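You operate a simulated robot arm through the tools that you are given. There is no shell and no other tool. Be economical: measure what you need, move in short steps, check, and stop when the job is done.

The job below is to be done with a simulated two-armed robot. You get a single attempt, and the scene is never put back.

Task
Put the green cleaner can in the clean drip pan. Carry the green tray with both arms and set it on the surface of the work table with the lever press. Press the button of the green can three times. Put the test key eight on the shelf four of the trial mould rack. Fetch the test key six and set it on the blue frame painted on the low bench. Put the bag of white keys on the cooling tray. Count the white mats on the low bench, then put as many of the green slabs from the low bench on the packing bench. Do these in any order. Set down upright: green cleaner can.

Only the result counts: the job must be done as asked and must still hold three seconds after the hand-in. Knocking over, shifting, dropping, spilling or breaking anything else fails it.

Robot
Two 7-joint arms with fingered hands on one trunk, on a base that drives. Base frame: it is fixed to the floor where the robot stands at the start and does not move with it; the origin is under the middle of the robot, x ahead of it, y to its left, z up. Readings come in mm, degrees, newtons and seconds.
The left shoulder is at the start at [20, 123, 1187], the right one opposite. Places, roughly: bag of white keys [3000, 5000, 1000]; blue frame painted on the low bench [1200, 4800, 600]; button of the green can [3000, -600, 1000]; clean drip pan (17x13x9 cm) [600, -100, 800]; cooling tray [750, 6750, 750]; green slab [1250, 4750, 500]; green tray [-1250, -1500, 750]; packing bench [3100, 4800, 900]; shelf four of the trial mould rack [700, -2600, 1200]; surface of the work table with the lever press [1100, -200, 800]; test key eight [3000, 1500, 1000]; test key six [3000, 1750, 1000]; white mat [1000, 4500, 500]. Payload 2.4 kg a hand.
Tool frame (each hand has its own): the origin (TCP) lies between the finger pads and is the grasp point; the fingertips stand 17 mm ahead of it; z points along the fingers, y is the line along which they close. The gripper opens to 88 mm. The gripper's body begins 47 mm behind the TCP. The gripper is a hand of 3 fingers: y runs from the thumb to the fingers, the wrist lies at [0, 0, -165] in the tool frame.
Orientation is that of the tool frame in the base frame, as a unit quaternion [x, y, z, w]. With the fingers straight down and closing along the base's y, the tool's x points along the base's -x, its y along +y and its z along -z.

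Tools
- The arms move only by the tool arm_command. It takes "left_deltas", "right_deltas" or both (then of equal length, played together; a hand with none holds still); each is a list of rows, each an object (a shift or turn left out is 0) with "slide": the shift along the tool's x, y, z in mm, a list of three; "dr": the turn, a rotation vector about the tool's x, y, z in degrees, a list of three. In form: [{"slide": [x, y, z], "dr": [ax, ay, az]}, ...]. A call has 1 to 20 rows; each row is the pose to reach, as a shift and turn from the pose commanded when the call began, along the tool's axes at that moment. Each row takes 0.2 s and may step no farther than 50 mm and 8.6 degrees from the row before; otherwise, the whole call is refused. Where a pose cannot be reached the arm comes as near as it can. A force on the tool above 40 N (or 10 N above the force at the start of the call, whichever is more), or a blocked arm, ends the call early, and 0.2 s more pass. In this call time passes only in rows, and 0.2 s behind the last. The reply holds the time, the measured pose of the TCP, the force on the tool along the base axes, the opening and the grip force, in the units named above and with some noise, with the torque about the TCP (base axes, N m) and any sound that the robot's microphone picked up, and new pictures: "show" is both (left out), scene, wrist or none (wrist: the cameras of the hands that moved).
- Cameras (640 x 400 px; columns grow to the right, rows downward): "scene" is now at [45.4, -8.5, 1622.7]; the picture's right is [-0.11, -0.99, 0.00], its down [-0.88, 0.10, -0.47] and it looks along [0.47, -0.05, -0.88] (base axes); focal length 254 px, centre (320, 200). "left" rides on the left gripper at [-52, 4, -66] in its tool frame; the picture's right is [-0.08, -1.00, 0.00], its down [0.78, -0.07, -0.62] and it looks along [0.62, -0.05, 0.78] (tool axes); focal length 243 px, centre (320, 200). "right" rides on the right gripper at [52, 4, -66] in its tool frame; the picture's right is [-0.08, 1.00, 0.00], its down [-0.78, -0.07, -0.62] and it looks along [-0.62, -0.05, 0.78] (tool axes); focal length 243 px, centre (320, 200). There is no depth. A picture from a camera that has moved, and an enlarged one, comes with that camera's place and axes in the base frame and with its lens.
- lift_body(by): slides the trunk up (or, below 0, down) by that many mm; the arms and the scene camera ride with it, the base frame stays. It gives what a move gives, with no picture.
- drive_base(legs): drives the robot by 1 to 6 legs, each [ahead, left, turn to the left] in mm, mm and degrees, along the robot's own axes; the way and the turn of a leg run together, so that a leg with both is an arc; at most 1500 mm and 180 degrees a leg. The arms and the cameras ride along, it lands a little off, and it stops where it bumps. It gives what a move gives, and a new picture of the scene camera.
- curl_fingers(finger1, finger2, thumb_bend, hand): sets how far each is bent, from 0 (flat) to 1 (curled in); at 0.3 the hand is open as for a grip, at 0.7 the pads meet at the TCP. One left out holds its place. A second passes; each finger stops where it meets its share of the squeeze, and holds until it gets a number again. It is the only way to open and close the hand. It gives what a move gives, with no picture; readings hold the bend of each and the force on the fingers (four entries, about 0 where the hand has none), thumb and palm.
- aim_head(pan, tilt): turns the head with the scene camera to pan (to the left, within 120 degrees either way) and tilt (down, from -29 to 69), counted from straight ahead of the robot. It gives what a move gives, and a new picture of the scene camera.
- zoom(camera, box): a new picture of the part [left, top, right, bottom] of that camera's present view, enlarged. No time passes.
- hand_in(): hands the job in; it is judged then, once.

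Work in short steps. Places have to be worked out from the pictures, the camera data and where the tool is seen: move nearer, look again, correct. Check each grasp and each placing, and mend what went wrong. You have 207 turns and 260 pictures in all, those below and enlarged ones among them. Open the grippers and draw the arms clear of the work before you hand the job in, unless the task says otherwise.

The tools are called after ">>>" as name(argument=value, ...) on one line, values as JSON. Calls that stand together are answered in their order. arm_command: Moves the arms, as the interface text tells. Its arguments: {"type":"object","properties":{"left_deltas":{"type":"array","items":{"type":"object","properties":{"slide":{"type":"array","items":{"type":"number"}},"dr":{"type":"array","items":{"type":"number"}}}}},"right_deltas":{"type":"array","items":{"type":"object","properties":{"slide":{"type":"array","items":{"type":"number"}},"dr":{"type":"array","items":{"type":"number"}}}}},"show":{"type":"string","enum":["both","scene","wrist","none"]}},"required":[]} The other tools are called the same way: lift_body (by) slides the trunk up or down; curl_fingers (finger1, finger2, thumb_bend, hand) moves the fingers one by one; drive_base (legs) drives the base; aim_head (pan, tilt) turns the head that bears the scene camera; zoom (camera, box) takes an enlarged picture of a part of a camera's view; hand_in () hands the job in.

At the start:

```text
clock: 0.0
left_tcp_pos: [347.0, 134.7, 1131.1]
left_tcp_rot: [0.0, 1.0, 0.0, 0.0]
left_wrist_force: [-0.3, -1.2, 0.2]
left_ft_torque: [0.01, 0.03, -0.02]
left_grip_width: 88.0
left_gripper_force: 0.0
left_shape: jaw
left_bend: [0.3, 0.3, 0.3]
left_finger forces: [0.0, 0.1, 0.0, 0.0, 0.0, 0.1]
right_tcp_pos: [310.0, -98.9, 1160.0]
right_tcp_rot: [0.0, 1.0, 0.0, 0.0]
right_wrist_force: [1.0, 0.0, 0.0]
right_ft_torque: [0.0, 0.01, -0.01]
right_grip_width: 88.1
right_gripper_force: 0.0
right_shape: jaw
right_bend: [0.3, 0.3, 0.3]
right_finger forces: [0.0, 0.0, 0.0, 0.0, 0.0, 0.1]
trunk travel left (down, up): [-400.0, 430.0]
robot x, y, heading: [-1.2, 1.1, 0.1]
head pan, tilt: [-6.4, 61.7]
```

scene: 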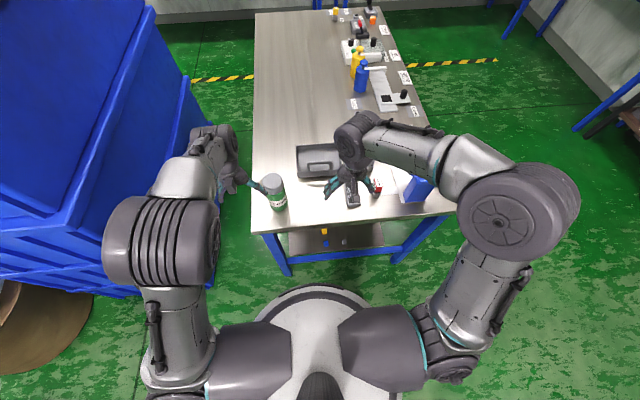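
right: 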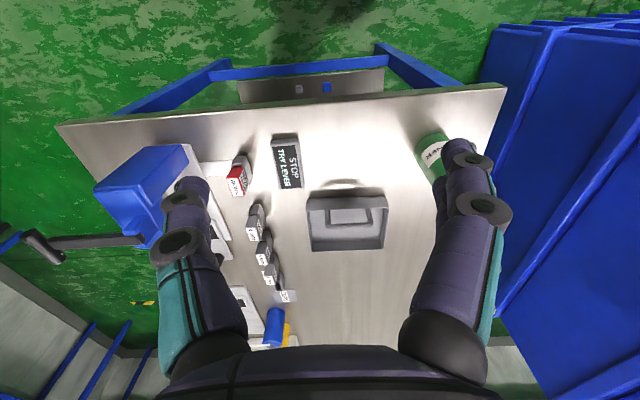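
left: 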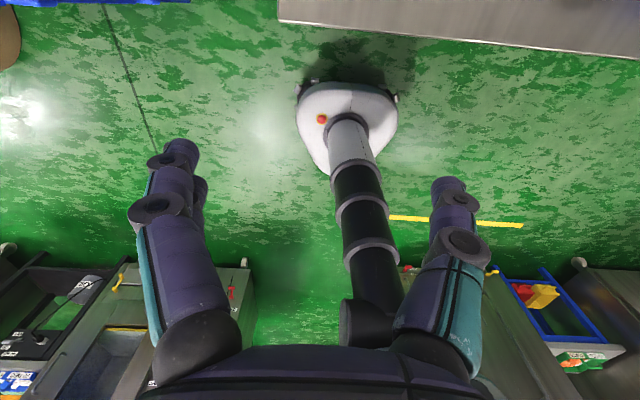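

I see a work table ahead with a green can at its near left edge and a grey pan behind it. I zoom in for details.

>>> zoom(camera="scene", box=[220, 100, 480, 262])

>>> zoom(camera="right", box=[160, 80, 520, 305])

```text
2.46 times, centred on (350, 181) of scene
camera zoom: at [45.4, -8.5, 1622.7], right [-0.11, -0.99, 0.0], down [-0.88, 0.1, -0.47], along [0.47, -0.05, -0.88], focal length 624 px, centre (246, 247)
```

zoom: 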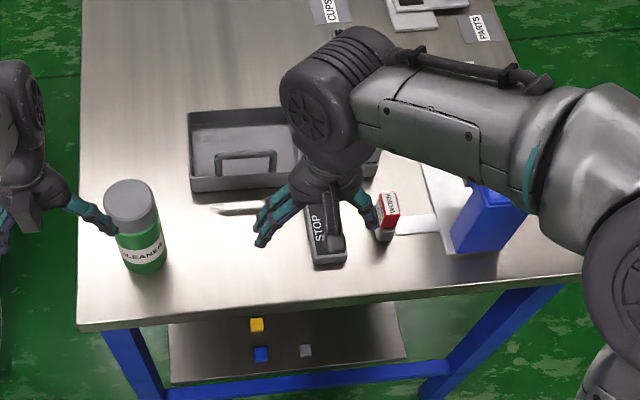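

```text
1.78 times, centred on (340, 192) of right
camera zoom: at [258.7, -94.4, 1225.1], right [0.08, 1.0, 0.0], down [0.78, -0.07, 0.62], along [0.62, -0.05, -0.78], focal length 431 px, centre (284, 213)
```

zoom: 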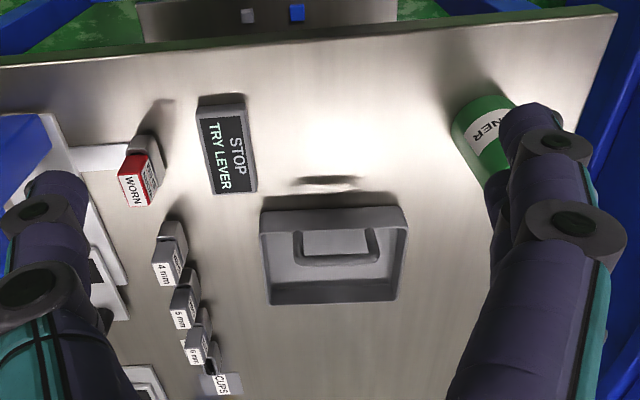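

The table top appears at about z 810. Next I survey the surroundings with the head.

>>> aim_head(pan=0, tilt=25)

>>> aim_head(pan=-80, tilt=25)

>>> aim_head(pan=80, tilt=25)

>>> aim_head(pan=-120, tilt=35)

```text
clock: 1.0
left_tcp_pos: [345.1, 135.6, 1130.3]
left_tcp_rot: [0.0, 1.0, 0.0, 0.0]
left_wrist_force: [-0.5, 0.2, 0.4]
left_ft_torque: [0.01, -0.02, -0.02]
left_grip_width: 87.8
left_gripper_force: 0.0
left_shape: jaw
left_bend: [0.3, 0.3, 0.3]
left_finger forces: [0.1, 0.1, 0.1, 0.0, 0.0, 0.0]
right_tcp_pos: [310.3, -99.5, 1160.7]
right_tcp_rot: [0.0, 1.0, 0.0, 0.0]
right_wrist_force: [0.3, -0.1, -0.3]
right_ft_torque: [-0.01, -0.04, 0.0]
right_grip_width: 88.0
right_gripper_force: 0.0
right_shape: jaw
right_bend: [0.3, 0.3, 0.3]
right_finger forces: [0.1, 0.0, 0.1, 0.1, 0.0, 0.1]
trunk travel left (down, up): [-400.0, 430.0]
robot x, y, heading: [0.0, -3.8, -0.2]
head pan, tilt: [0.0, 25.0]
camera scene: at [73.3, -1.4, 1674.6], right [0.0, -1.0, 0.0], down [-0.42, 0.0, -0.91], along [0.91, 0.0, -0.42], focal length 254 px, centre (320, 200)
```

scene: 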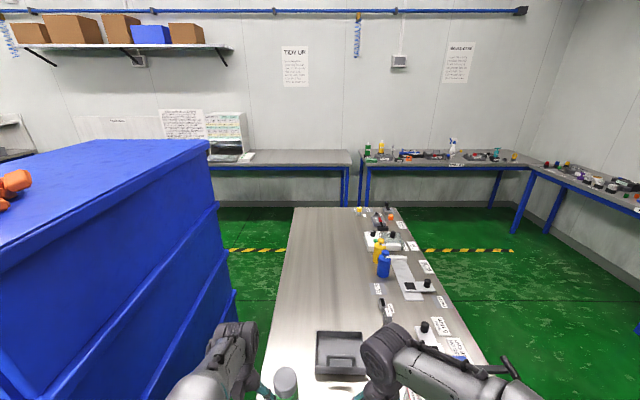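

```text
clock: 2.6
left_tcp_pos: [347.2, 136.0, 1131.4]
left_tcp_rot: [0.0, 1.0, 0.0, 0.0]
left_wrist_force: [-0.8, 0.3, -0.6]
left_ft_torque: [0.0, 0.03, 0.0]
left_grip_width: 87.6
left_gripper_force: 0.1
left_shape: jaw
left_bend: [0.3, 0.3, 0.3]
left_finger forces: [0.0, 0.0, 0.0, 0.1, 0.0, 0.0]
right_tcp_pos: [310.7, -98.3, 1159.2]
right_tcp_rot: [-0.001, 1.0, 0.0, -0.001]
right_wrist_force: [0.8, -0.5, -0.5]
right_ft_torque: [0.01, 0.0, -0.02]
right_grip_width: 87.8
right_gripper_force: 0.1
right_shape: jaw
right_bend: [0.3, 0.3, 0.3]
right_finger forces: [0.0, 0.0, 0.0, 0.1, 0.1, 0.0]
trunk travel left (down, up): [-400.0, 430.0]
robot x, y, heading: [0.3, 0.2, 0.3]
head pan, tilt: [-80.0, 25.0]
camera scene: at [-2.8, -92.1, 1674.7], right [-0.98, -0.17, 0.0], down [-0.07, 0.42, -0.91], along [0.16, -0.89, -0.42], focal length 254 px, centre (320, 200)
```

scene: 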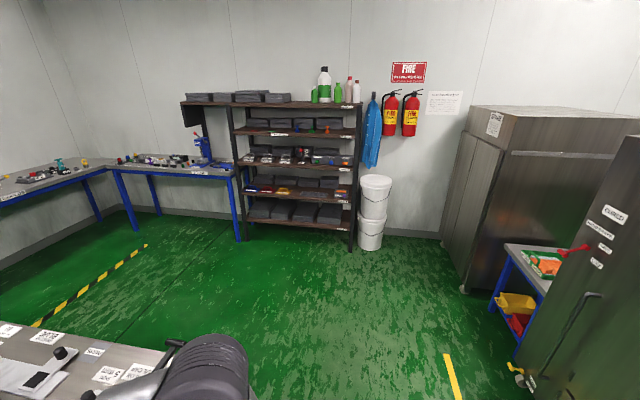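

```text
clock: 5.0
left_tcp_pos: [346.2, 136.4, 1130.4]
left_tcp_rot: [0.001, 1.0, 0.0, 0.001]
left_wrist_force: [-0.5, 0.5, -0.3]
left_ft_torque: [-0.04, -0.03, -0.01]
left_grip_width: 88.0
left_gripper_force: 0.0
left_shape: jaw
left_bend: [0.3, 0.3, 0.3]
left_finger forces: [0.0, 0.0, 0.0, 0.0, 0.0, 0.0]
right_tcp_pos: [309.7, -97.2, 1159.3]
right_tcp_rot: [0.0, 1.0, 0.0, 0.0]
right_wrist_force: [0.2, -0.5, -0.4]
right_ft_torque: [0.03, 0.01, 0.02]
right_grip_width: 88.0
right_gripper_force: 0.1
right_shape: jaw
right_bend: [0.3, 0.3, 0.3]
right_finger forces: [0.0, 0.0, 0.0, 0.0, 0.0, 0.1]
trunk travel left (down, up): [-400.0, 430.0]
robot x, y, heading: [-2.7, 0.8, -0.2]
head pan, tilt: [80.0, 25.0]
camera scene: at [-2.9, 89.4, 1674.7], right [0.98, -0.17, 0.0], down [-0.07, -0.42, -0.91], along [0.16, 0.89, -0.42], focal length 254 px, centre (320, 200)
```

scene: 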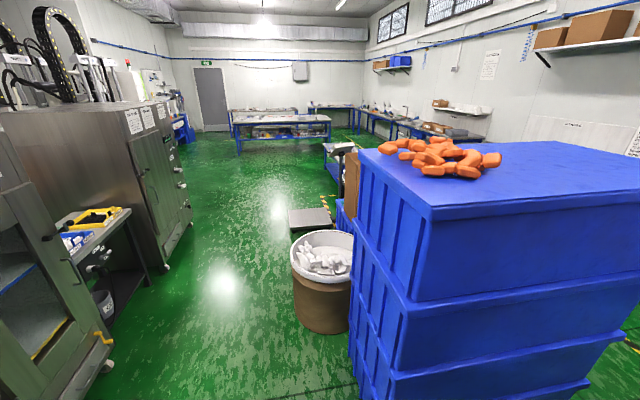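

```text
clock: 8.0
left_tcp_pos: [345.9, 135.8, 1129.6]
left_tcp_rot: [0.0, 1.0, 0.0, 0.0]
left_wrist_force: [-0.5, -1.0, 1.0]
left_ft_torque: [-0.01, 0.01, -0.02]
left_grip_width: 87.9
left_gripper_force: 0.0
left_shape: jaw
left_bend: [0.3, 0.3, 0.3]
left_finger forces: [0.0, 0.1, 0.0, 0.0, 0.1, 0.0]
right_tcp_pos: [311.0, -99.5, 1159.1]
right_tcp_rot: [-0.001, 1.0, 0.0, 0.0]
right_wrist_force: [0.0, -0.6, 0.6]
right_ft_torque: [-0.01, -0.01, -0.02]
right_grip_width: 87.8
right_gripper_force: 0.1
right_shape: jaw
right_bend: [0.3, 0.3, 0.3]
right_finger forces: [0.0, 0.1, 0.1, 0.1, 0.0, 0.0]
trunk travel left (down, up): [-400.0, 430.0]
robot x, y, heading: [1.3, 0.8, 0.1]
head pan, tilt: [-120.0, 35.0]
camera scene: at [-62.9, -77.6, 1658.9], right [-0.87, 0.5, 0.0], down [0.29, 0.5, -0.82], along [-0.41, -0.71, -0.57], focal length 254 px, centre (320, 200)
```

scene: 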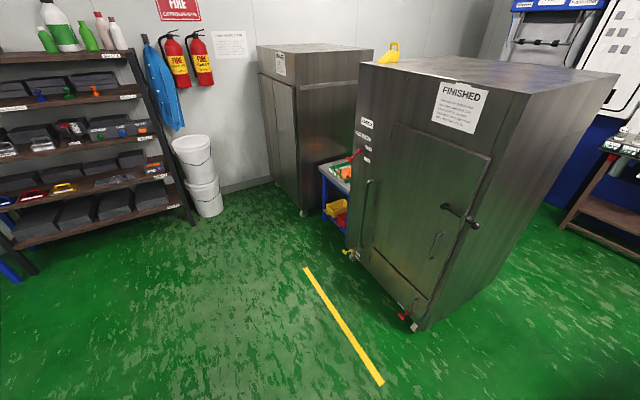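

Now a good view of the can and pan at the near end of the table.

>>> aim_head(pan=0, tilt=50)

>>> zoom(camera="scene", box=[230, 80, 470, 230])

```text
clock: 9.9
left_tcp_pos: [346.7, 136.6, 1130.3]
left_tcp_rot: [0.0, 1.0, 0.0, 0.0]
left_wrist_force: [-0.4, 0.3, 0.0]
left_ft_torque: [-0.02, -0.03, 0.0]
left_grip_width: 88.0
left_gripper_force: 0.1
left_shape: jaw
left_bend: [0.3, 0.3, 0.3]
left_finger forces: [0.0, 0.1, 0.0, 0.0, 0.0, 0.0]
right_tcp_pos: [309.8, -99.2, 1160.1]
right_tcp_rot: [0.0, 1.0, 0.0, 0.001]
right_wrist_force: [0.2, 0.5, 0.6]
right_ft_torque: [-0.03, 0.0, 0.01]
right_grip_width: 88.1
right_gripper_force: 0.1
right_shape: jaw
right_bend: [0.3, 0.3, 0.3]
right_finger forces: [0.0, 0.0, 0.1, 0.1, 0.0, 0.0]
trunk travel left (down, up): [-400.0, 430.0]
robot x, y, heading: [-0.6, -1.8, -0.1]
head pan, tilt: [0.0, 50.0]
camera scene: at [58.1, -1.4, 1637.2], right [0.0, -1.0, 0.0], down [-0.77, 0.0, -0.64], along [0.64, 0.0, -0.77], focal length 254 px, centre (320, 200)
```

scene: 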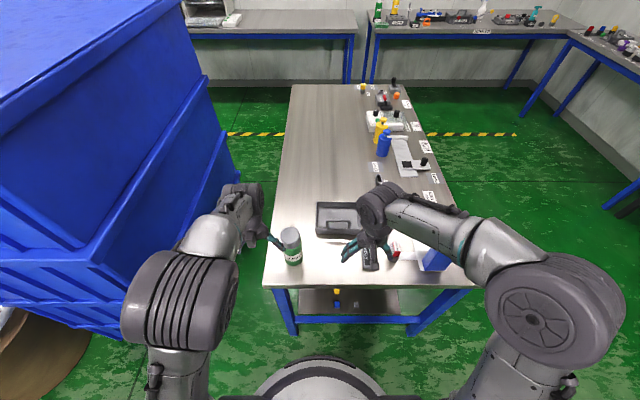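

```text
2.67 times, centred on (350, 155) of scene
camera zoom: at [58.1, -1.4, 1637.2], right [0.0, -1.0, 0.0], down [-0.77, 0.0, -0.64], along [0.64, 0.0, -0.77], focal length 676 px, centre (240, 320)
```

zoom: 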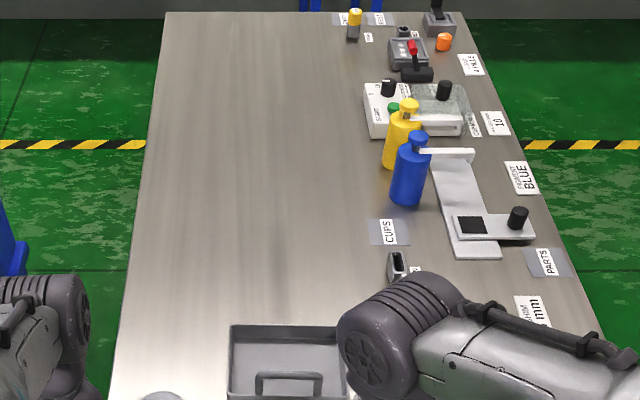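

Zoom on the pan and can.

>>> zoom(camera="scene", box=[260, 185, 420, 285])

```text
4.00 times, centred on (340, 235) of scene
camera zoom: at [58.1, -1.4, 1637.2], right [0.0, -1.0, 0.0], down [-0.77, 0.0, -0.64], along [0.64, 0.0, -0.77], focal length 1014 px, centre (240, 60)
```

zoom: 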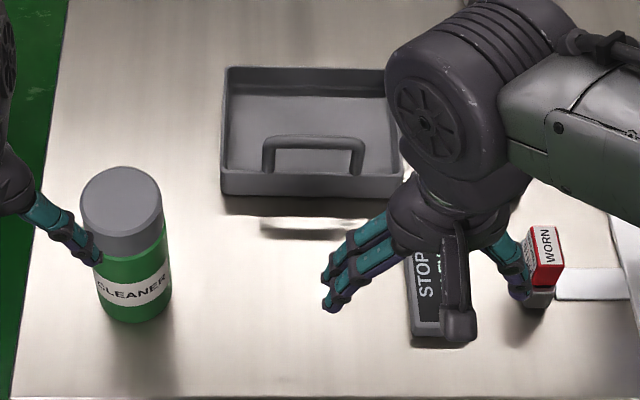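

The pan's handle stands up on its near wall (top about z 900). I judge the can at about (480, 91), z 810–955, and the pan at x 578–705, y −154..16. I drive closer and lower the trunk.

>>> drive_base(legs=[[70, 0, 0]])

>>> lift_body(by=-100)

```text
clock: 11.0
left_tcp_pos: [416.9, 135.9, 1129.9]
left_tcp_rot: [0.0, 1.0, 0.0, -0.001]
left_wrist_force: [0.0, 0.3, -0.6]
left_ft_torque: [0.02, 0.0, 0.0]
left_grip_width: 88.0
left_gripper_force: 0.1
left_shape: jaw
left_bend: [0.3, 0.3, 0.3]
left_finger forces: [0.0, 0.0, 0.1, 0.0, 0.0, 0.0]
right_tcp_pos: [380.2, -98.7, 1158.9]
right_tcp_rot: [0.001, 1.0, -0.001, -0.001]
right_wrist_force: [0.9, 0.0, -0.4]
right_ft_torque: [0.01, 0.0, 0.0]
right_grip_width: 87.9
right_gripper_force: 0.1
right_shape: jaw
right_bend: [0.3, 0.3, 0.3]
right_finger forces: [0.0, 0.0, 0.1, 0.0, 0.0, 0.0]
trunk travel left (down, up): [-400.0, 430.0]
robot x, y, heading: [71.7, 0.4, 0.3]
head pan, tilt: [0.0, 50.0]
camera scene: at [128.8, -1.4, 1637.1], right [0.0, -1.0, 0.0], down [-0.77, 0.0, -0.64], along [0.64, 0.0, -0.77], focal length 254 px, centre (320, 200)
```

scene: 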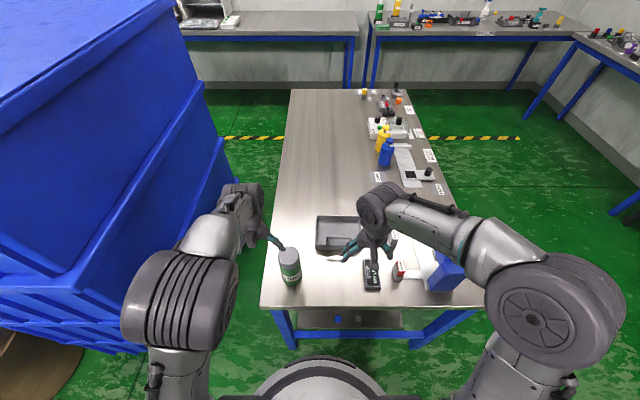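

```text
clock: 12.3
left_tcp_pos: [415.5, 135.5, 1029.7]
left_tcp_rot: [-0.001, 1.0, 0.0, 0.0]
left_wrist_force: [-0.5, 0.2, -1.3]
left_ft_torque: [0.01, -0.02, 0.02]
left_grip_width: 87.9
left_gripper_force: 0.0
left_shape: jaw
left_bend: [0.3, 0.3, 0.3]
left_finger forces: [0.1, 0.0, 0.1, 0.0, 0.0, 0.0]
right_tcp_pos: [380.2, -99.7, 1059.7]
right_tcp_rot: [0.0, 1.0, 0.0, 0.001]
right_wrist_force: [-0.7, 0.5, 1.2]
right_ft_torque: [-0.02, -0.03, -0.02]
right_grip_width: 88.0
right_gripper_force: 0.1
right_shape: jaw
right_bend: [0.3, 0.3, 0.3]
right_finger forces: [0.0, 0.0, 0.1, 0.1, 0.0, 0.0]
trunk travel left (down, up): [-300.0, 530.0]
robot x, y, heading: [68.4, 2.9, 0.0]
head pan, tilt: [0.0, 50.0]
```

Turn the left hand 45° forward and bring it to a pre-grasp behind the can.

>>> arm_command(left_deltas=[{"slide": [5, -8, 0], "dr": [0, -7.5, 0]}, {"slide": [10, -16, 0], "dr": [0, -15, 0]}, {"slide": [15, -24, 5], "dr": [0, -22.5, 0]}, {"slide": [20, -32, 10], "dr": [0, -30, 0]}, {"slide": [26, -40, 12], "dr": [0, -37.5, 0]}, {"slide": [26, -45, 15], "dr": [0, -45, 0]}], show="both")

```text
clock: 13.7
left_tcp_pos: [437.7, 91.3, 1033.6]
left_tcp_rot: [0.001, 0.927, -0.002, 0.376]
left_wrist_force: [-0.2, -0.3, -0.8]
left_ft_torque: [-0.02, 0.01, -0.02]
left_grip_width: 87.9
left_gripper_force: 0.1
left_shape: jaw
left_bend: [0.3, 0.3, 0.3]
left_finger forces: [0.0, 0.1, 0.0, 0.0, 0.1, 0.0]
left hand out of reach, approached as far as the arm can: row 4, 5, 6
right_tcp_pos: [380.1, -98.8, 1058.3]
right_tcp_rot: [0.0, 1.0, 0.0, 0.0]
right_wrist_force: [-0.8, -0.8, 0.5]
right_ft_torque: [0.0, -0.03, -0.01]
right_grip_width: 87.9
right_gripper_force: 0.0
right_shape: jaw
right_bend: [0.3, 0.3, 0.3]
right_finger forces: [0.0, 0.0, 0.0, 0.1, 0.0, 0.0]
trunk travel left (down, up): [-300.0, 530.0]
robot x, y, heading: [70.1, -0.5, 0.3]
head pan, tilt: [0.0, 50.0]
camera scene: at [126.9, -0.9, 1537.2], right [0.0, -1.0, 0.0], down [-0.77, 0.0, -0.64], along [0.64, 0.0, -0.77], focal length 254 px, centre (320, 200)
camera left: at [428.9, 94.2, 1117.0], right [0.06, -1.0, 0.06], down [-0.99, -0.06, -0.1], along [0.1, -0.06, -0.99], focal length 243 px, centre (320, 200)
```

scene: 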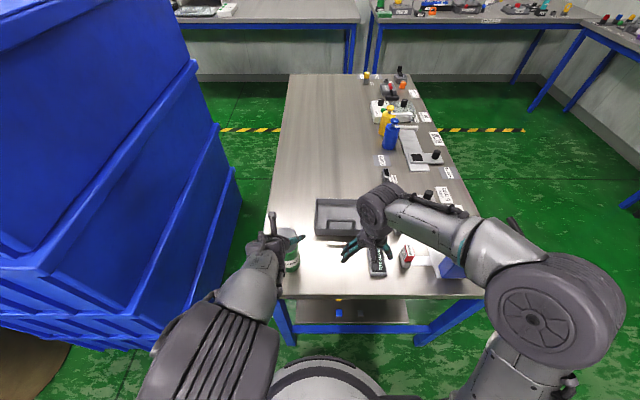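
left: 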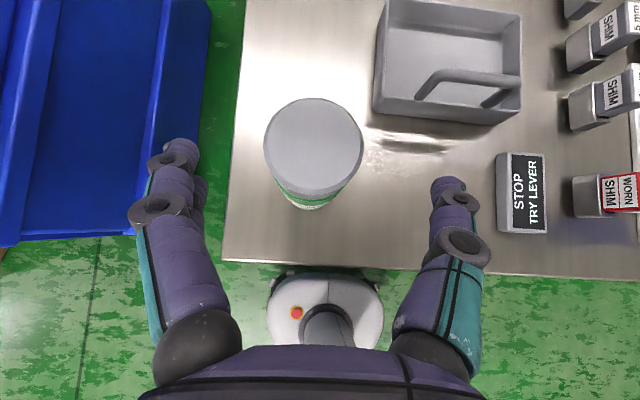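

The can top reads at about (478, 91). I test a short approach along the tool axis, to see what the commanded pose is after the out-of-reach row.

>>> arm_command(left_deltas=[{"slide": [0, 0, 30]}, {"slide": [0, 0, 60]}], show="wrist")

```text
clock: 14.3
left_tcp_pos: [481.9, 93.7, 992.7]
left_tcp_rot: [0.001, 0.924, -0.001, 0.382]
left_wrist_force: [0.0, 0.5, -0.2]
left_ft_torque: [-0.02, 0.01, 0.01]
left_grip_width: 88.0
left_gripper_force: 0.0
left_shape: jaw
left_bend: [0.3, 0.3, 0.3]
left_finger forces: [0.0, 0.0, 0.1, 0.1, 0.1, 0.0]
right_tcp_pos: [379.1, -99.4, 1060.0]
right_tcp_rot: [0.001, 1.0, 0.001, 0.0]
right_wrist_force: [0.1, -0.3, 0.2]
right_ft_torque: [0.02, 0.01, -0.01]
right_grip_width: 87.8
right_gripper_force: 0.0
right_shape: jaw
right_bend: [0.3, 0.3, 0.3]
right_finger forces: [0.0, 0.0, 0.0, 0.0, 0.1, 0.0]
trunk travel left (down, up): [-300.0, 530.0]
robot x, y, heading: [66.9, -0.5, 0.1]
head pan, tilt: [0.0, 50.0]
camera left: at [471.3, 97.7, 1076.3], right [0.06, -1.0, 0.06], down [-0.99, -0.07, -0.11], along [0.12, -0.05, -0.99], focal length 243 px, centre (320, 200)
```

left: 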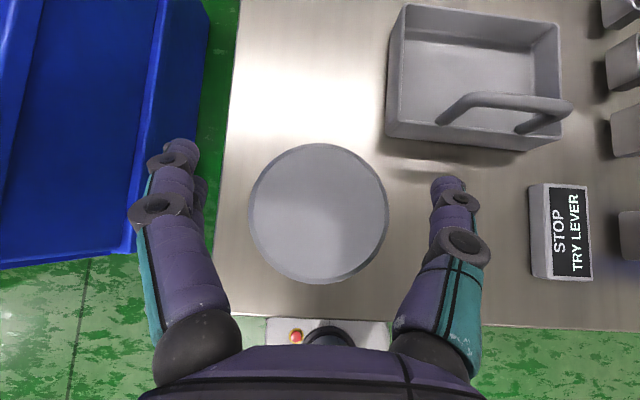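

Can top is around z 975, centred at (477, 94). I move down so the pads straddle the cap at z≈942.

>>> arm_command(left_deltas=[{"slide": [20, 0, 16]}, {"slide": [39, 0, 33]}], show="both")

```text
clock: 14.9
left_tcp_pos: [474.5, 94.6, 940.1]
left_tcp_rot: [0.001, 0.924, 0.0, 0.383]
left_wrist_force: [0.0, 0.8, -0.4]
left_ft_torque: [-0.01, -0.02, 0.06]
left_grip_width: 87.9
left_gripper_force: 0.0
left_shape: jaw
left_bend: [0.3, 0.3, 0.3]
left_finger forces: [0.0, 0.1, 0.0, 0.0, 0.0, 0.0]
right_tcp_pos: [379.5, -99.6, 1058.9]
right_tcp_rot: [0.0, 1.0, -0.001, 0.0]
right_wrist_force: [0.7, 0.2, -0.1]
right_ft_torque: [-0.04, 0.02, -0.01]
right_grip_width: 87.7
right_gripper_force: 0.1
right_shape: jaw
right_bend: [0.3, 0.3, 0.3]
right_finger forces: [0.1, 0.0, 0.0, 0.0, 0.0, 0.1]
trunk travel left (down, up): [-300.0, 530.0]
robot x, y, heading: [67.5, -0.9, -0.2]
head pan, tilt: [0.0, 50.0]
camera scene: at [127.1, -1.3, 1537.2], right [0.0, -1.0, 0.0], down [-0.77, 0.0, -0.64], along [0.64, 0.0, -0.77], focal length 254 px, centre (320, 200)
camera left: at [465.4, 98.2, 1024.7], right [0.06, -1.0, 0.06], down [-0.99, -0.07, -0.11], along [0.12, -0.05, -0.99], focal length 243 px, centre (320, 200)
```

scene: 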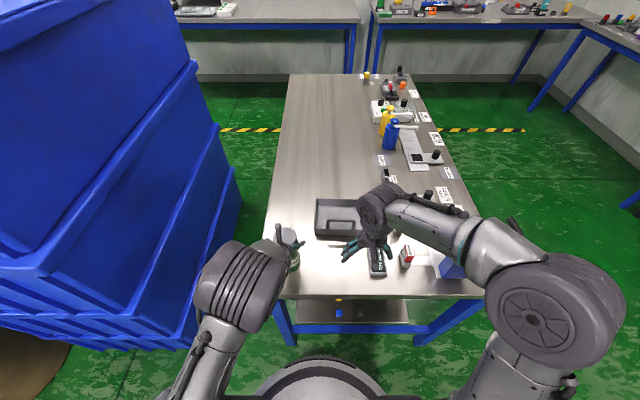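
left: 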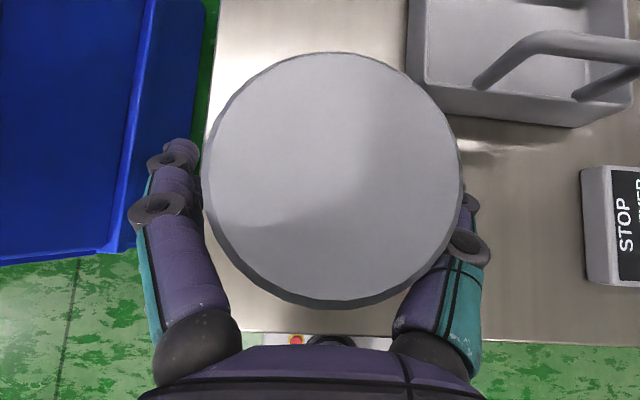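

Fingers straddle the can. Close the hand.

>>> curl_fingers(hand="left", finger1=0.6, finger2=0.6, thumb_bend=0.6)

>>> arm_command(left_deltas=[{"slide": [-15, 0, -15]}, {"slide": [-50, 0, -50]}], show="both")

```text
clock: 15.9
left_tcp_pos: [474.9, 94.4, 942.6]
left_tcp_rot: [0.0, 0.924, 0.0, 0.383]
left_wrist_force: [0.6, -0.5, -0.3]
left_ft_torque: [0.06, 0.0, -0.04]
left_grip_width: 55.5
left_gripper_force: 11.1
left_shape: fingers
left_bend: [0.47, 0.45, 0.48]
left_finger forces: [5.5, 5.9, 0.0, 0.0, 11.5, 0.1]
right_tcp_pos: [379.2, -100.3, 1060.4]
right_tcp_rot: [0.0, 1.0, -0.001, 0.0]
right_wrist_force: [-0.1, 0.3, 0.1]
right_ft_torque: [0.02, -0.01, -0.03]
right_grip_width: 87.9
right_gripper_force: 0.1
right_shape: jaw
right_bend: [0.3, 0.3, 0.3]
right_finger forces: [0.1, 0.0, 0.0, 0.0, 0.0, 0.0]
trunk travel left (down, up): [-300.0, 530.0]
robot x, y, heading: [68.4, 4.2, -0.2]
head pan, tilt: [0.0, 50.0]
heard: snap
```

```text
clock: 16.5
left_tcp_pos: [475.0, 93.5, 1014.2]
left_tcp_rot: [0.001, 0.925, 0.0, 0.381]
left_wrist_force: [0.5, 1.2, -2.2]
left_ft_torque: [0.0, 0.05, 0.01]
left_grip_width: 55.0
left_gripper_force: 11.5
left_shape: fingers
left_bend: [0.47, 0.45, 0.48]
left_finger forces: [5.2, 5.9, 0.0, 0.0, 11.4, 0.0]
right_tcp_pos: [379.8, -98.5, 1060.2]
right_tcp_rot: [0.0, 1.0, 0.0, -0.001]
right_wrist_force: [0.0, -0.3, 0.4]
right_ft_torque: [0.01, 0.06, -0.02]
right_grip_width: 88.3
right_gripper_force: 0.1
right_shape: jaw
right_bend: [0.3, 0.3, 0.3]
right_finger forces: [0.0, 0.0, 0.0, 0.0, 0.0, 0.1]
trunk travel left (down, up): [-300.0, 530.0]
robot x, y, heading: [69.6, 0.4, -0.1]
head pan, tilt: [0.0, 50.0]
camera scene: at [126.4, -1.5, 1537.2], right [0.0, -1.0, 0.0], down [-0.77, 0.0, -0.64], along [0.64, 0.0, -0.77], focal length 254 px, centre (320, 200)
camera left: at [463.9, 96.6, 1098.3], right [0.06, -1.0, 0.06], down [-0.99, -0.07, -0.11], along [0.11, -0.05, -0.99], focal length 243 px, centre (320, 200)
```

scene: 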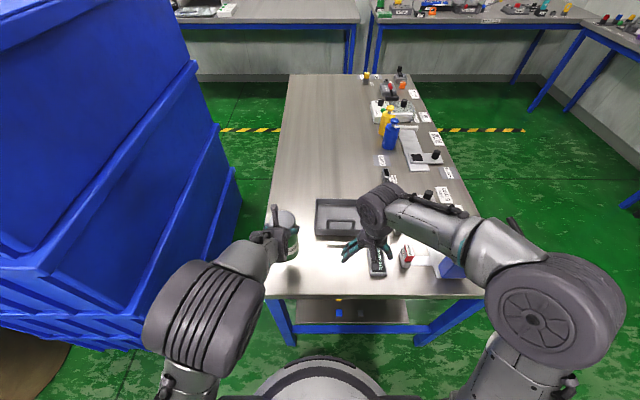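
left: 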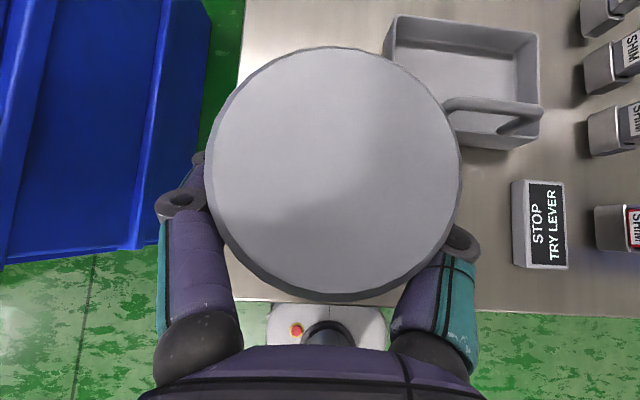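

The can is held (about 2 N). I raise it above the handle and carry it over the pan while the right hand withdraws to the right.

>>> arm_command(left_deltas=[{"slide": [-32, 0, -32]}, {"slide": [-56, -30, -8]}, {"slide": [-80, -61, 16]}, {"slide": [-104, -92, 40]}, {"slide": [-128, -122, 64]}, {"slide": [-152, -153, 88]}], right_deltas=[{"slide": [0, -20, 0]}, {"slide": [0, -40, 0]}, {"slide": [0, -60, 0]}, {"slide": [0, -80, 0]}, {"slide": [0, -80, 0]}, {"slide": [0, -80, 0]}], show="both")

```text
clock: 17.9
left_tcp_pos: [606.3, -28.7, 1055.2]
left_tcp_rot: [0.007, 0.924, -0.002, 0.383]
left_wrist_force: [0.6, 0.2, -0.2]
left_ft_torque: [0.02, 0.03, -0.02]
left_grip_width: 55.6
left_gripper_force: 13.4
left_shape: fingers
left_bend: [0.47, 0.46, 0.49]
left_finger forces: [6.3, 6.3, 0.0, 0.1, 12.9, 0.0]
left hand out of reach, approached as far as the arm can: row 5, 6
right_tcp_pos: [379.2, -179.3, 1058.4]
right_tcp_rot: [0.0, 1.0, 0.0, 0.001]
right_wrist_force: [0.4, -0.1, -0.4]
right_ft_torque: [0.02, -0.01, 0.01]
right_grip_width: 87.9
right_gripper_force: 0.0
right_shape: jaw
right_bend: [0.3, 0.3, 0.3]
right_finger forces: [0.0, 0.0, 0.0, 0.1, 0.0, 0.0]
trunk travel left (down, up): [-300.0, 530.0]
robot x, y, heading: [68.7, 2.4, -0.0]
head pan, tilt: [0.0, 50.0]
camera scene: at [126.8, -1.4, 1537.2], right [0.0, -1.0, 0.0], down [-0.77, 0.0, -0.64], along [0.64, 0.0, -0.77], focal length 254 px, centre (320, 200)
camera right: at [326.9, -174.7, 1124.5], right [0.09, 1.0, 0.0], down [0.78, -0.07, 0.62], along [0.62, -0.05, -0.78], focal length 243 px, centre (320, 200)
camera left: at [596.1, -26.1, 1138.9], right [0.05, -1.0, 0.06], down [-0.99, -0.05, -0.11], along [0.11, -0.05, -0.99], focal length 243 px, centre (320, 200)
```

scene: 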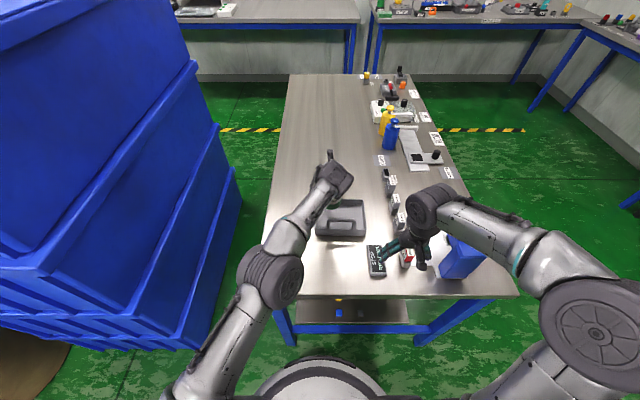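
right: 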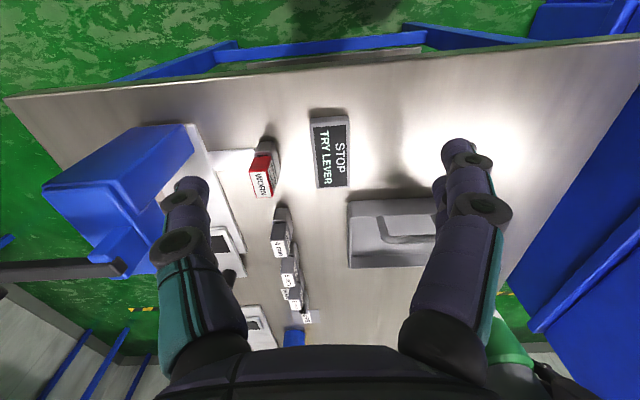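
left: 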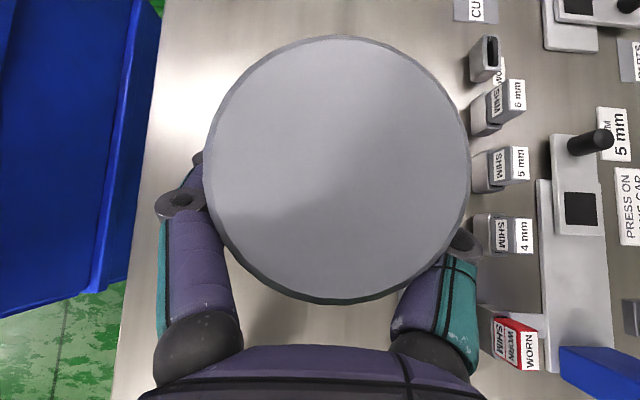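

Reach limit met at (606, −29). I raise the right hand, then shift the base ahead and to the right so the left hand can reach the pan's middle.

>>> arm_command(right_deltas=[{"slide": [0, 0, -40]}, {"slide": [0, 0, -80]}, {"slide": [0, 0, -120]}], show="none")

>>> drive_base(legs=[[25, -70, 0]])

```text
clock: 18.7
left_tcp_pos: [606.3, -30.6, 1056.4]
left_tcp_rot: [0.006, 0.924, -0.001, 0.383]
left_wrist_force: [-0.9, 0.6, -0.3]
left_ft_torque: [0.0, 0.05, 0.0]
left_grip_width: 55.1
left_gripper_force: 12.5
left_shape: fingers
left_bend: [0.47, 0.46, 0.49]
left_finger forces: [6.1, 6.2, 0.0, 0.1, 12.7, 0.0]
right_tcp_pos: [378.2, -180.8, 1178.1]
right_tcp_rot: [0.0, 1.0, 0.0, 0.0]
right_wrist_force: [-0.1, -0.1, 0.9]
right_ft_torque: [0.03, -0.01, -0.01]
right_grip_width: 87.9
right_gripper_force: 0.0
right_shape: jaw
right_bend: [0.3, 0.3, 0.3]
right_finger forces: [0.0, 0.0, 0.0, 0.0, 0.0, 0.0]
trunk travel left (down, up): [-300.0, 530.0]
robot x, y, heading: [66.8, 0.1, -0.0]
head pan, tilt: [0.0, 50.0]
```

```text
clock: 19.7
left_tcp_pos: [631.9, -100.6, 1054.8]
left_tcp_rot: [0.008, 0.924, -0.002, 0.383]
left_wrist_force: [-0.6, -0.4, -3.1]
left_ft_torque: [0.0, 0.06, 0.0]
left_grip_width: 55.2
left_gripper_force: 12.3
left_shape: fingers
left_bend: [0.47, 0.46, 0.49]
left_finger forces: [6.0, 6.2, 0.0, 0.0, 12.7, 0.0]
right_tcp_pos: [405.9, -250.9, 1179.5]
right_tcp_rot: [0.002, 1.0, 0.001, -0.001]
right_wrist_force: [0.2, -0.3, 0.8]
right_ft_torque: [-0.03, 0.0, 0.0]
right_grip_width: 87.6
right_gripper_force: 0.0
right_shape: jaw
right_bend: [0.3, 0.3, 0.3]
right_finger forces: [0.0, 0.0, 0.1, 0.1, 0.0, 0.0]
trunk travel left (down, up): [-300.0, 530.0]
robot x, y, heading: [97.6, -67.6, 0.1]
head pan, tilt: [0.0, 50.0]
camera scene: at [153.4, -71.8, 1537.1], right [0.0, -1.0, 0.0], down [-0.77, 0.0, -0.64], along [0.64, 0.0, -0.77], focal length 254 px, centre (320, 200)
```

scene: 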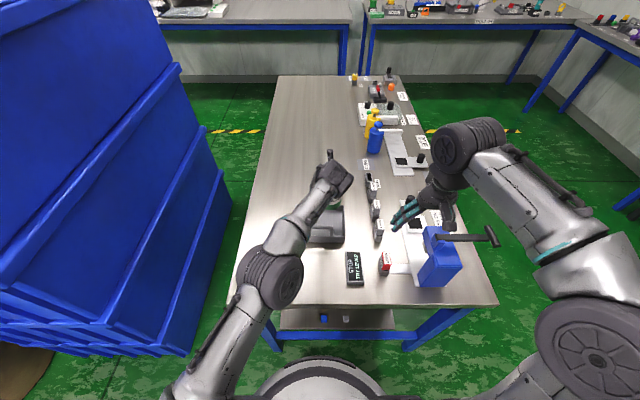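

Shift to (647, −65) and lower part-way, then look.

>>> arm_command(left_deltas=[{"slide": [-10, 18, 10]}, {"slide": [-10, 36, 10]}, {"slide": [14, 36, 34]}, {"slide": [36, 36, 56]}], show="none")

>>> zoom(camera="scene", box=[270, 140, 430, 240])

>>> zoom(camera="left", box=[0, 0, 640, 400])

>>> zoom(camera="right", box=[220, 100, 540, 300])

```text
clock: 20.7
left_tcp_pos: [654.6, -67.8, 988.3]
left_tcp_rot: [0.006, 0.924, -0.001, 0.383]
left_wrist_force: [0.7, -0.6, -3.0]
left_ft_torque: [0.01, 0.03, -0.02]
left_grip_width: 55.3
left_gripper_force: 12.3
left_shape: fingers
left_bend: [0.47, 0.46, 0.49]
left_finger forces: [5.9, 6.1, 0.1, 0.0, 12.3, 0.0]
left hand out of reach, approached as far as the arm can: row 1, 3, 4
right_tcp_pos: [405.1, -250.5, 1178.7]
right_tcp_rot: [0.001, 1.0, 0.0, 0.001]
right_wrist_force: [-0.3, 0.7, 0.7]
right_ft_torque: [0.03, -0.03, -0.01]
right_grip_width: 87.8
right_gripper_force: 0.0
right_shape: jaw
right_bend: [0.3, 0.3, 0.3]
right_finger forces: [0.1, 0.1, 0.0, 0.0, 0.0, 0.0]
trunk travel left (down, up): [-300.0, 530.0]
robot x, y, heading: [95.0, -70.1, -0.2]
head pan, tilt: [0.0, 50.0]
```

```text
4.00 times, centred on (350, 190) of scene
camera zoom: at [152.9, -70.2, 1537.1], right [0.0, -1.0, 0.0], down [-0.77, 0.0, -0.64], along [0.64, 0.0, -0.77], focal length 1014 px, centre (200, 240)
```

zoom: 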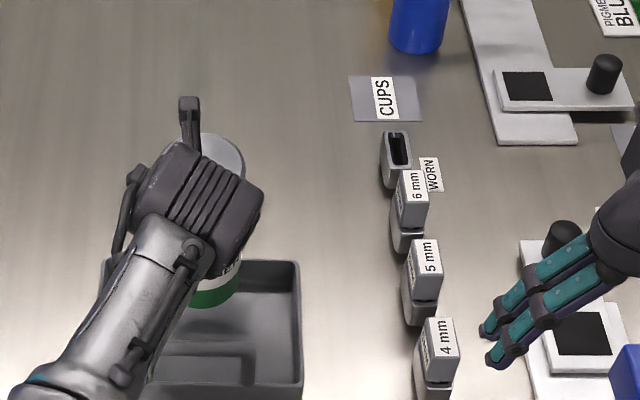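

```text
1.00 times, centred on (320, 200) of left
camera zoom: at [644.7, -63.9, 1072.2], right [0.05, -1.0, 0.06], down [-0.99, -0.05, -0.11], along [0.12, -0.05, -0.99], focal length 243 px, centre (320, 200)
```

zoom: 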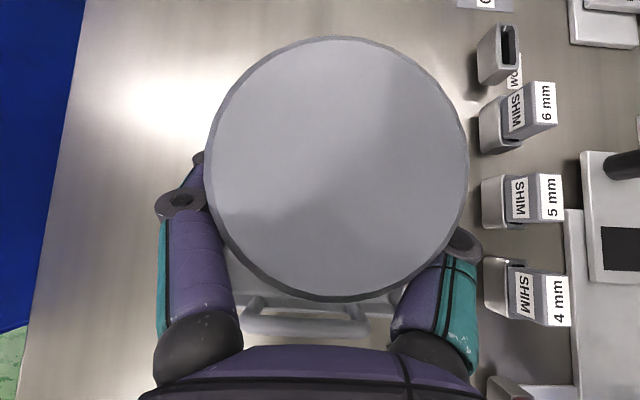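

```text
2.00 times, centred on (380, 200) of right
camera zoom: at [353.4, -245.4, 1243.7], right [0.09, 1.0, 0.0], down [0.78, -0.07, 0.62], along [0.62, -0.05, -0.78], focal length 485 px, centre (200, 200)
```

zoom: 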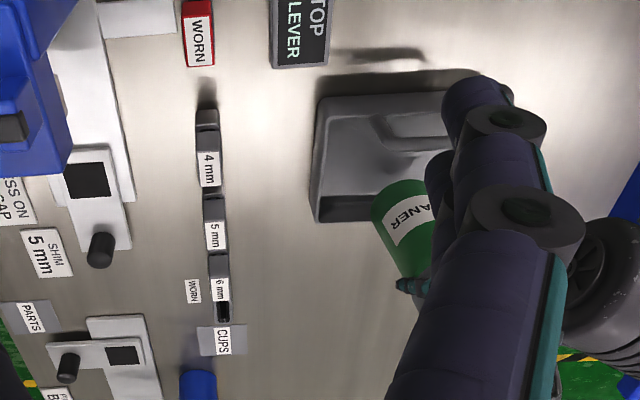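

The base of the can seems higher/farther than I reckoned; I check for tilt with a closer zoom.

>>> zoom(camera="scene", box=[290, 165, 354, 205])

>>> zoom(camera="right", box=[360, 130, 488, 210])

```text
10.00 times, centred on (322, 185) of scene
camera zoom: at [152.9, -70.2, 1537.1], right [0.0, -1.0, 0.0], down [-0.77, 0.0, -0.64], along [0.64, 0.0, -0.77], focal length 2536 px, centre (300, 350)
```

zoom: 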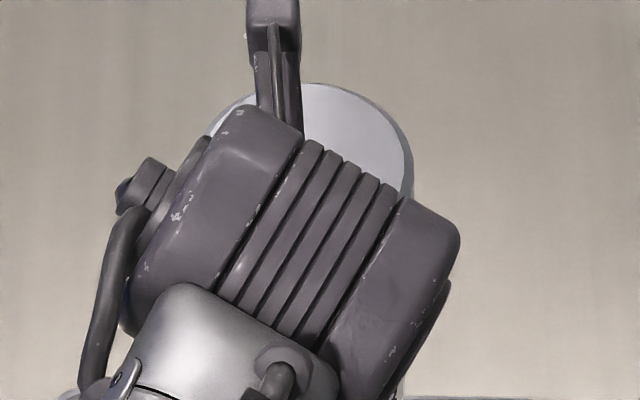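

```text
5.00 times, centred on (424, 170) of right
camera zoom: at [353.4, -245.4, 1243.7], right [0.09, 1.0, 0.0], down [0.78, -0.07, 0.62], along [0.62, -0.05, -0.78], focal length 1213 px, centre (-200, 350)
```

zoom: 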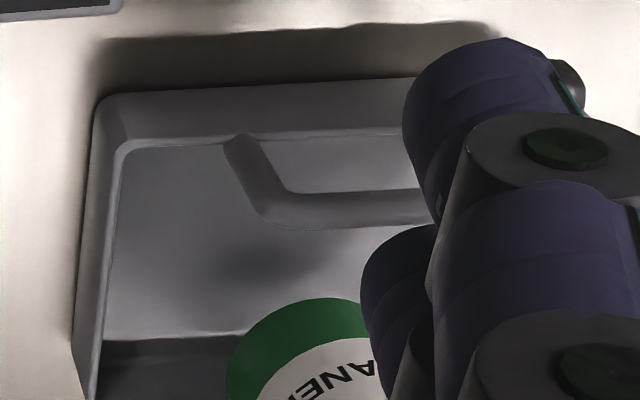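

Can centre looks about x 662, close to the far rim, so I back off 22 mm in x and lower in small steps until contact.

>>> arm_command(left_deltas=[{"slide": [16, 0, -16]}, {"slide": [30, 0, -2]}, {"slide": [37, 0, 5]}], show="none")

>>> zoom(camera="scene", box=[270, 165, 398, 245])

>>> zoom(camera="right", box=[360, 130, 488, 210])

```text
clock: 21.5
left_tcp_pos: [633.1, -67.2, 960.0]
left_tcp_rot: [0.006, 0.923, -0.002, 0.384]
left_wrist_force: [0.0, -0.3, -3.0]
left_ft_torque: [0.03, 0.08, 0.03]
left_grip_width: 55.0
left_gripper_force: 12.0
left_shape: fingers
left_bend: [0.47, 0.46, 0.49]
left_finger forces: [5.9, 6.0, 0.0, 0.0, 12.4, 0.0]
left hand out of reach, approached as far as the arm can: row 1
right_tcp_pos: [405.2, -250.3, 1178.3]
right_tcp_rot: [0.001, 1.0, -0.001, 0.0]
right_wrist_force: [0.0, 0.0, 0.2]
right_ft_torque: [0.03, -0.01, 0.0]
right_grip_width: 87.8
right_gripper_force: 0.0
right_shape: jaw
right_bend: [0.3, 0.3, 0.3]
right_finger forces: [0.1, 0.0, 0.0, 0.0, 0.0, 0.0]
trunk travel left (down, up): [-300.0, 530.0]
robot x, y, heading: [92.8, -68.9, -0.2]
head pan, tilt: [0.0, 50.0]
```

```text
5.00 times, centred on (334, 205) of scene
camera zoom: at [153.3, -70.1, 1537.1], right [0.0, -1.0, 0.0], down [-0.77, 0.0, -0.64], along [0.64, 0.0, -0.77], focal length 1268 px, centre (250, 175)
```

zoom: 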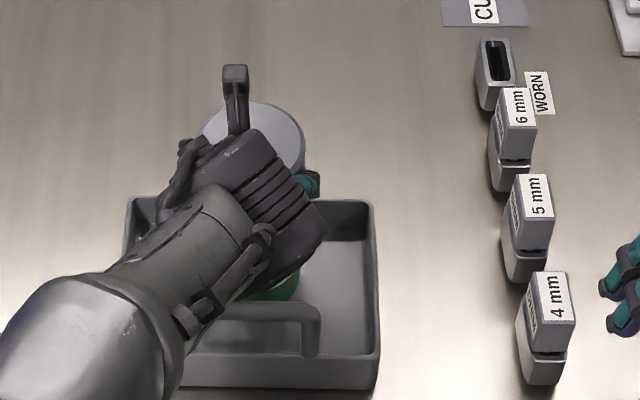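

```text
5.00 times, centred on (424, 170) of right
camera zoom: at [353.7, -245.3, 1243.6], right [0.09, 1.0, 0.0], down [0.78, -0.07, 0.62], along [0.62, -0.05, -0.78], focal length 1213 px, centre (-200, 350)
```

zoom: 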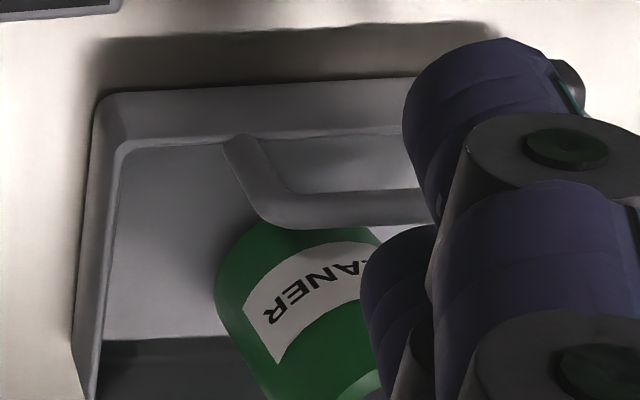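

The can is inside the pan behind the handle. Continue down until the floor is felt.

>>> arm_command(left_deltas=[{"slide": [5, 0, 5]}, {"slide": [9, 0, 9]}, {"slide": [13, 0, 13]}, {"slide": [17, 0, 17]}, {"slide": [21, 0, 21]}], show="none")

```text
clock: 22.7
left_tcp_pos: [631.2, -65.9, 933.5]
left_tcp_rot: [0.007, 0.923, -0.003, 0.385]
left_wrist_force: [4.9, -1.4, 21.6]
left_ft_torque: [0.03, -0.16, 0.05]
left_grip_width: 57.2
left_gripper_force: 13.5
left_shape: fingers
left_bend: [0.48, 0.47, 0.49]
left_finger forces: [6.9, 5.9, 0.0, 0.0, 14.0, 0.1]
right_tcp_pos: [404.0, -250.3, 1178.6]
right_tcp_rot: [0.0, 1.0, 0.0, 0.001]
right_wrist_force: [-0.6, 0.4, 0.0]
right_ft_torque: [-0.02, 0.02, 0.02]
right_grip_width: 88.1
right_gripper_force: 0.0
right_shape: jaw
right_bend: [0.3, 0.3, 0.3]
right_finger forces: [0.1, 0.0, 0.1, 0.0, 0.0, 0.0]
trunk travel left (down, up): [-300.0, 530.0]
robot x, y, heading: [94.4, -70.0, -0.1]
head pan, tilt: [0.0, 50.0]
```

Contact at TCP z≈933. Ease up 2 mm, then open the hand.

>>> arm_command(left_deltas=[{"slide": [-1.5, 0, -1.5]}], show="none")

>>> curl_fingers(hand="left", finger1=0.3, finger2=0.3, thumb_bend=0.3)

>>> zoom(camera="left", box=[0, 0, 640, 400])

```text
clock: 23.1
left_tcp_pos: [631.5, -67.1, 934.8]
left_tcp_rot: [0.007, 0.924, -0.001, 0.383]
left_wrist_force: [3.6, 0.4, 15.0]
left_ft_torque: [0.06, -0.13, 0.0]
left_grip_width: 57.3
left_gripper_force: 13.9
left_shape: fingers
left_bend: [0.48, 0.47, 0.49]
left_finger forces: [7.1, 6.3, 0.0, 0.0, 13.7, 0.0]
right_tcp_pos: [404.0, -249.5, 1178.2]
right_tcp_rot: [0.001, 1.0, 0.0, 0.0]
right_wrist_force: [0.5, -0.2, 0.6]
right_ft_torque: [-0.01, 0.0, -0.01]
right_grip_width: 88.1
right_gripper_force: 0.0
right_shape: jaw
right_bend: [0.3, 0.3, 0.3]
right_finger forces: [0.0, 0.0, 0.1, 0.0, 0.1, 0.0]
trunk travel left (down, up): [-300.0, 530.0]
robot x, y, heading: [93.6, -69.2, 0.2]
head pan, tilt: [0.0, 50.0]
```

```text
clock: 24.1
left_tcp_pos: [633.0, -66.9, 934.4]
left_tcp_rot: [0.007, 0.924, -0.002, 0.383]
left_wrist_force: [-0.2, -0.3, 0.6]
left_ft_torque: [0.0, -0.02, -0.01]
left_grip_width: 84.3
left_gripper_force: 0.0
left_shape: fingers
left_bend: [0.3, 0.3, 0.3]
left_finger forces: [0.0, 0.0, 0.0, 0.1, 0.0, 0.1]
right_tcp_pos: [404.7, -249.6, 1178.5]
right_tcp_rot: [0.0, 1.0, 0.0, -0.001]
right_wrist_force: [0.3, -0.5, -0.1]
right_ft_torque: [-0.03, 0.01, -0.02]
right_grip_width: 87.7
right_gripper_force: 0.1
right_shape: jaw
right_bend: [0.3, 0.3, 0.3]
right_finger forces: [0.1, 0.0, 0.1, 0.1, 0.0, 0.1]
trunk travel left (down, up): [-300.0, 530.0]
robot x, y, heading: [92.8, -69.9, -0.0]
head pan, tilt: [0.0, 50.0]
```

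```text
1.00 times, centred on (320, 200) of left
camera zoom: at [621.5, -62.7, 1017.9], right [0.05, -1.0, 0.06], down [-0.99, -0.05, -0.11], along [0.12, -0.05, -0.99], focal length 243 px, centre (320, 200)
```

zoom: 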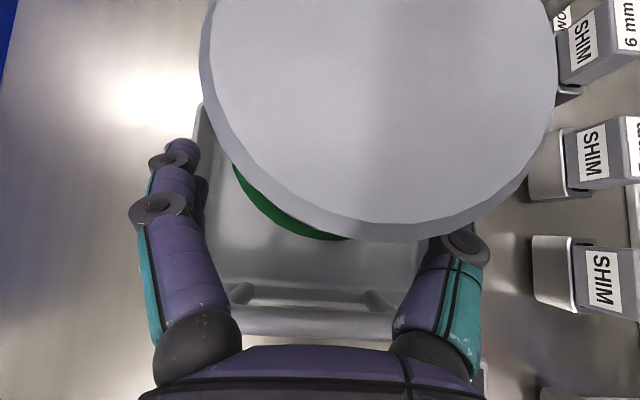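

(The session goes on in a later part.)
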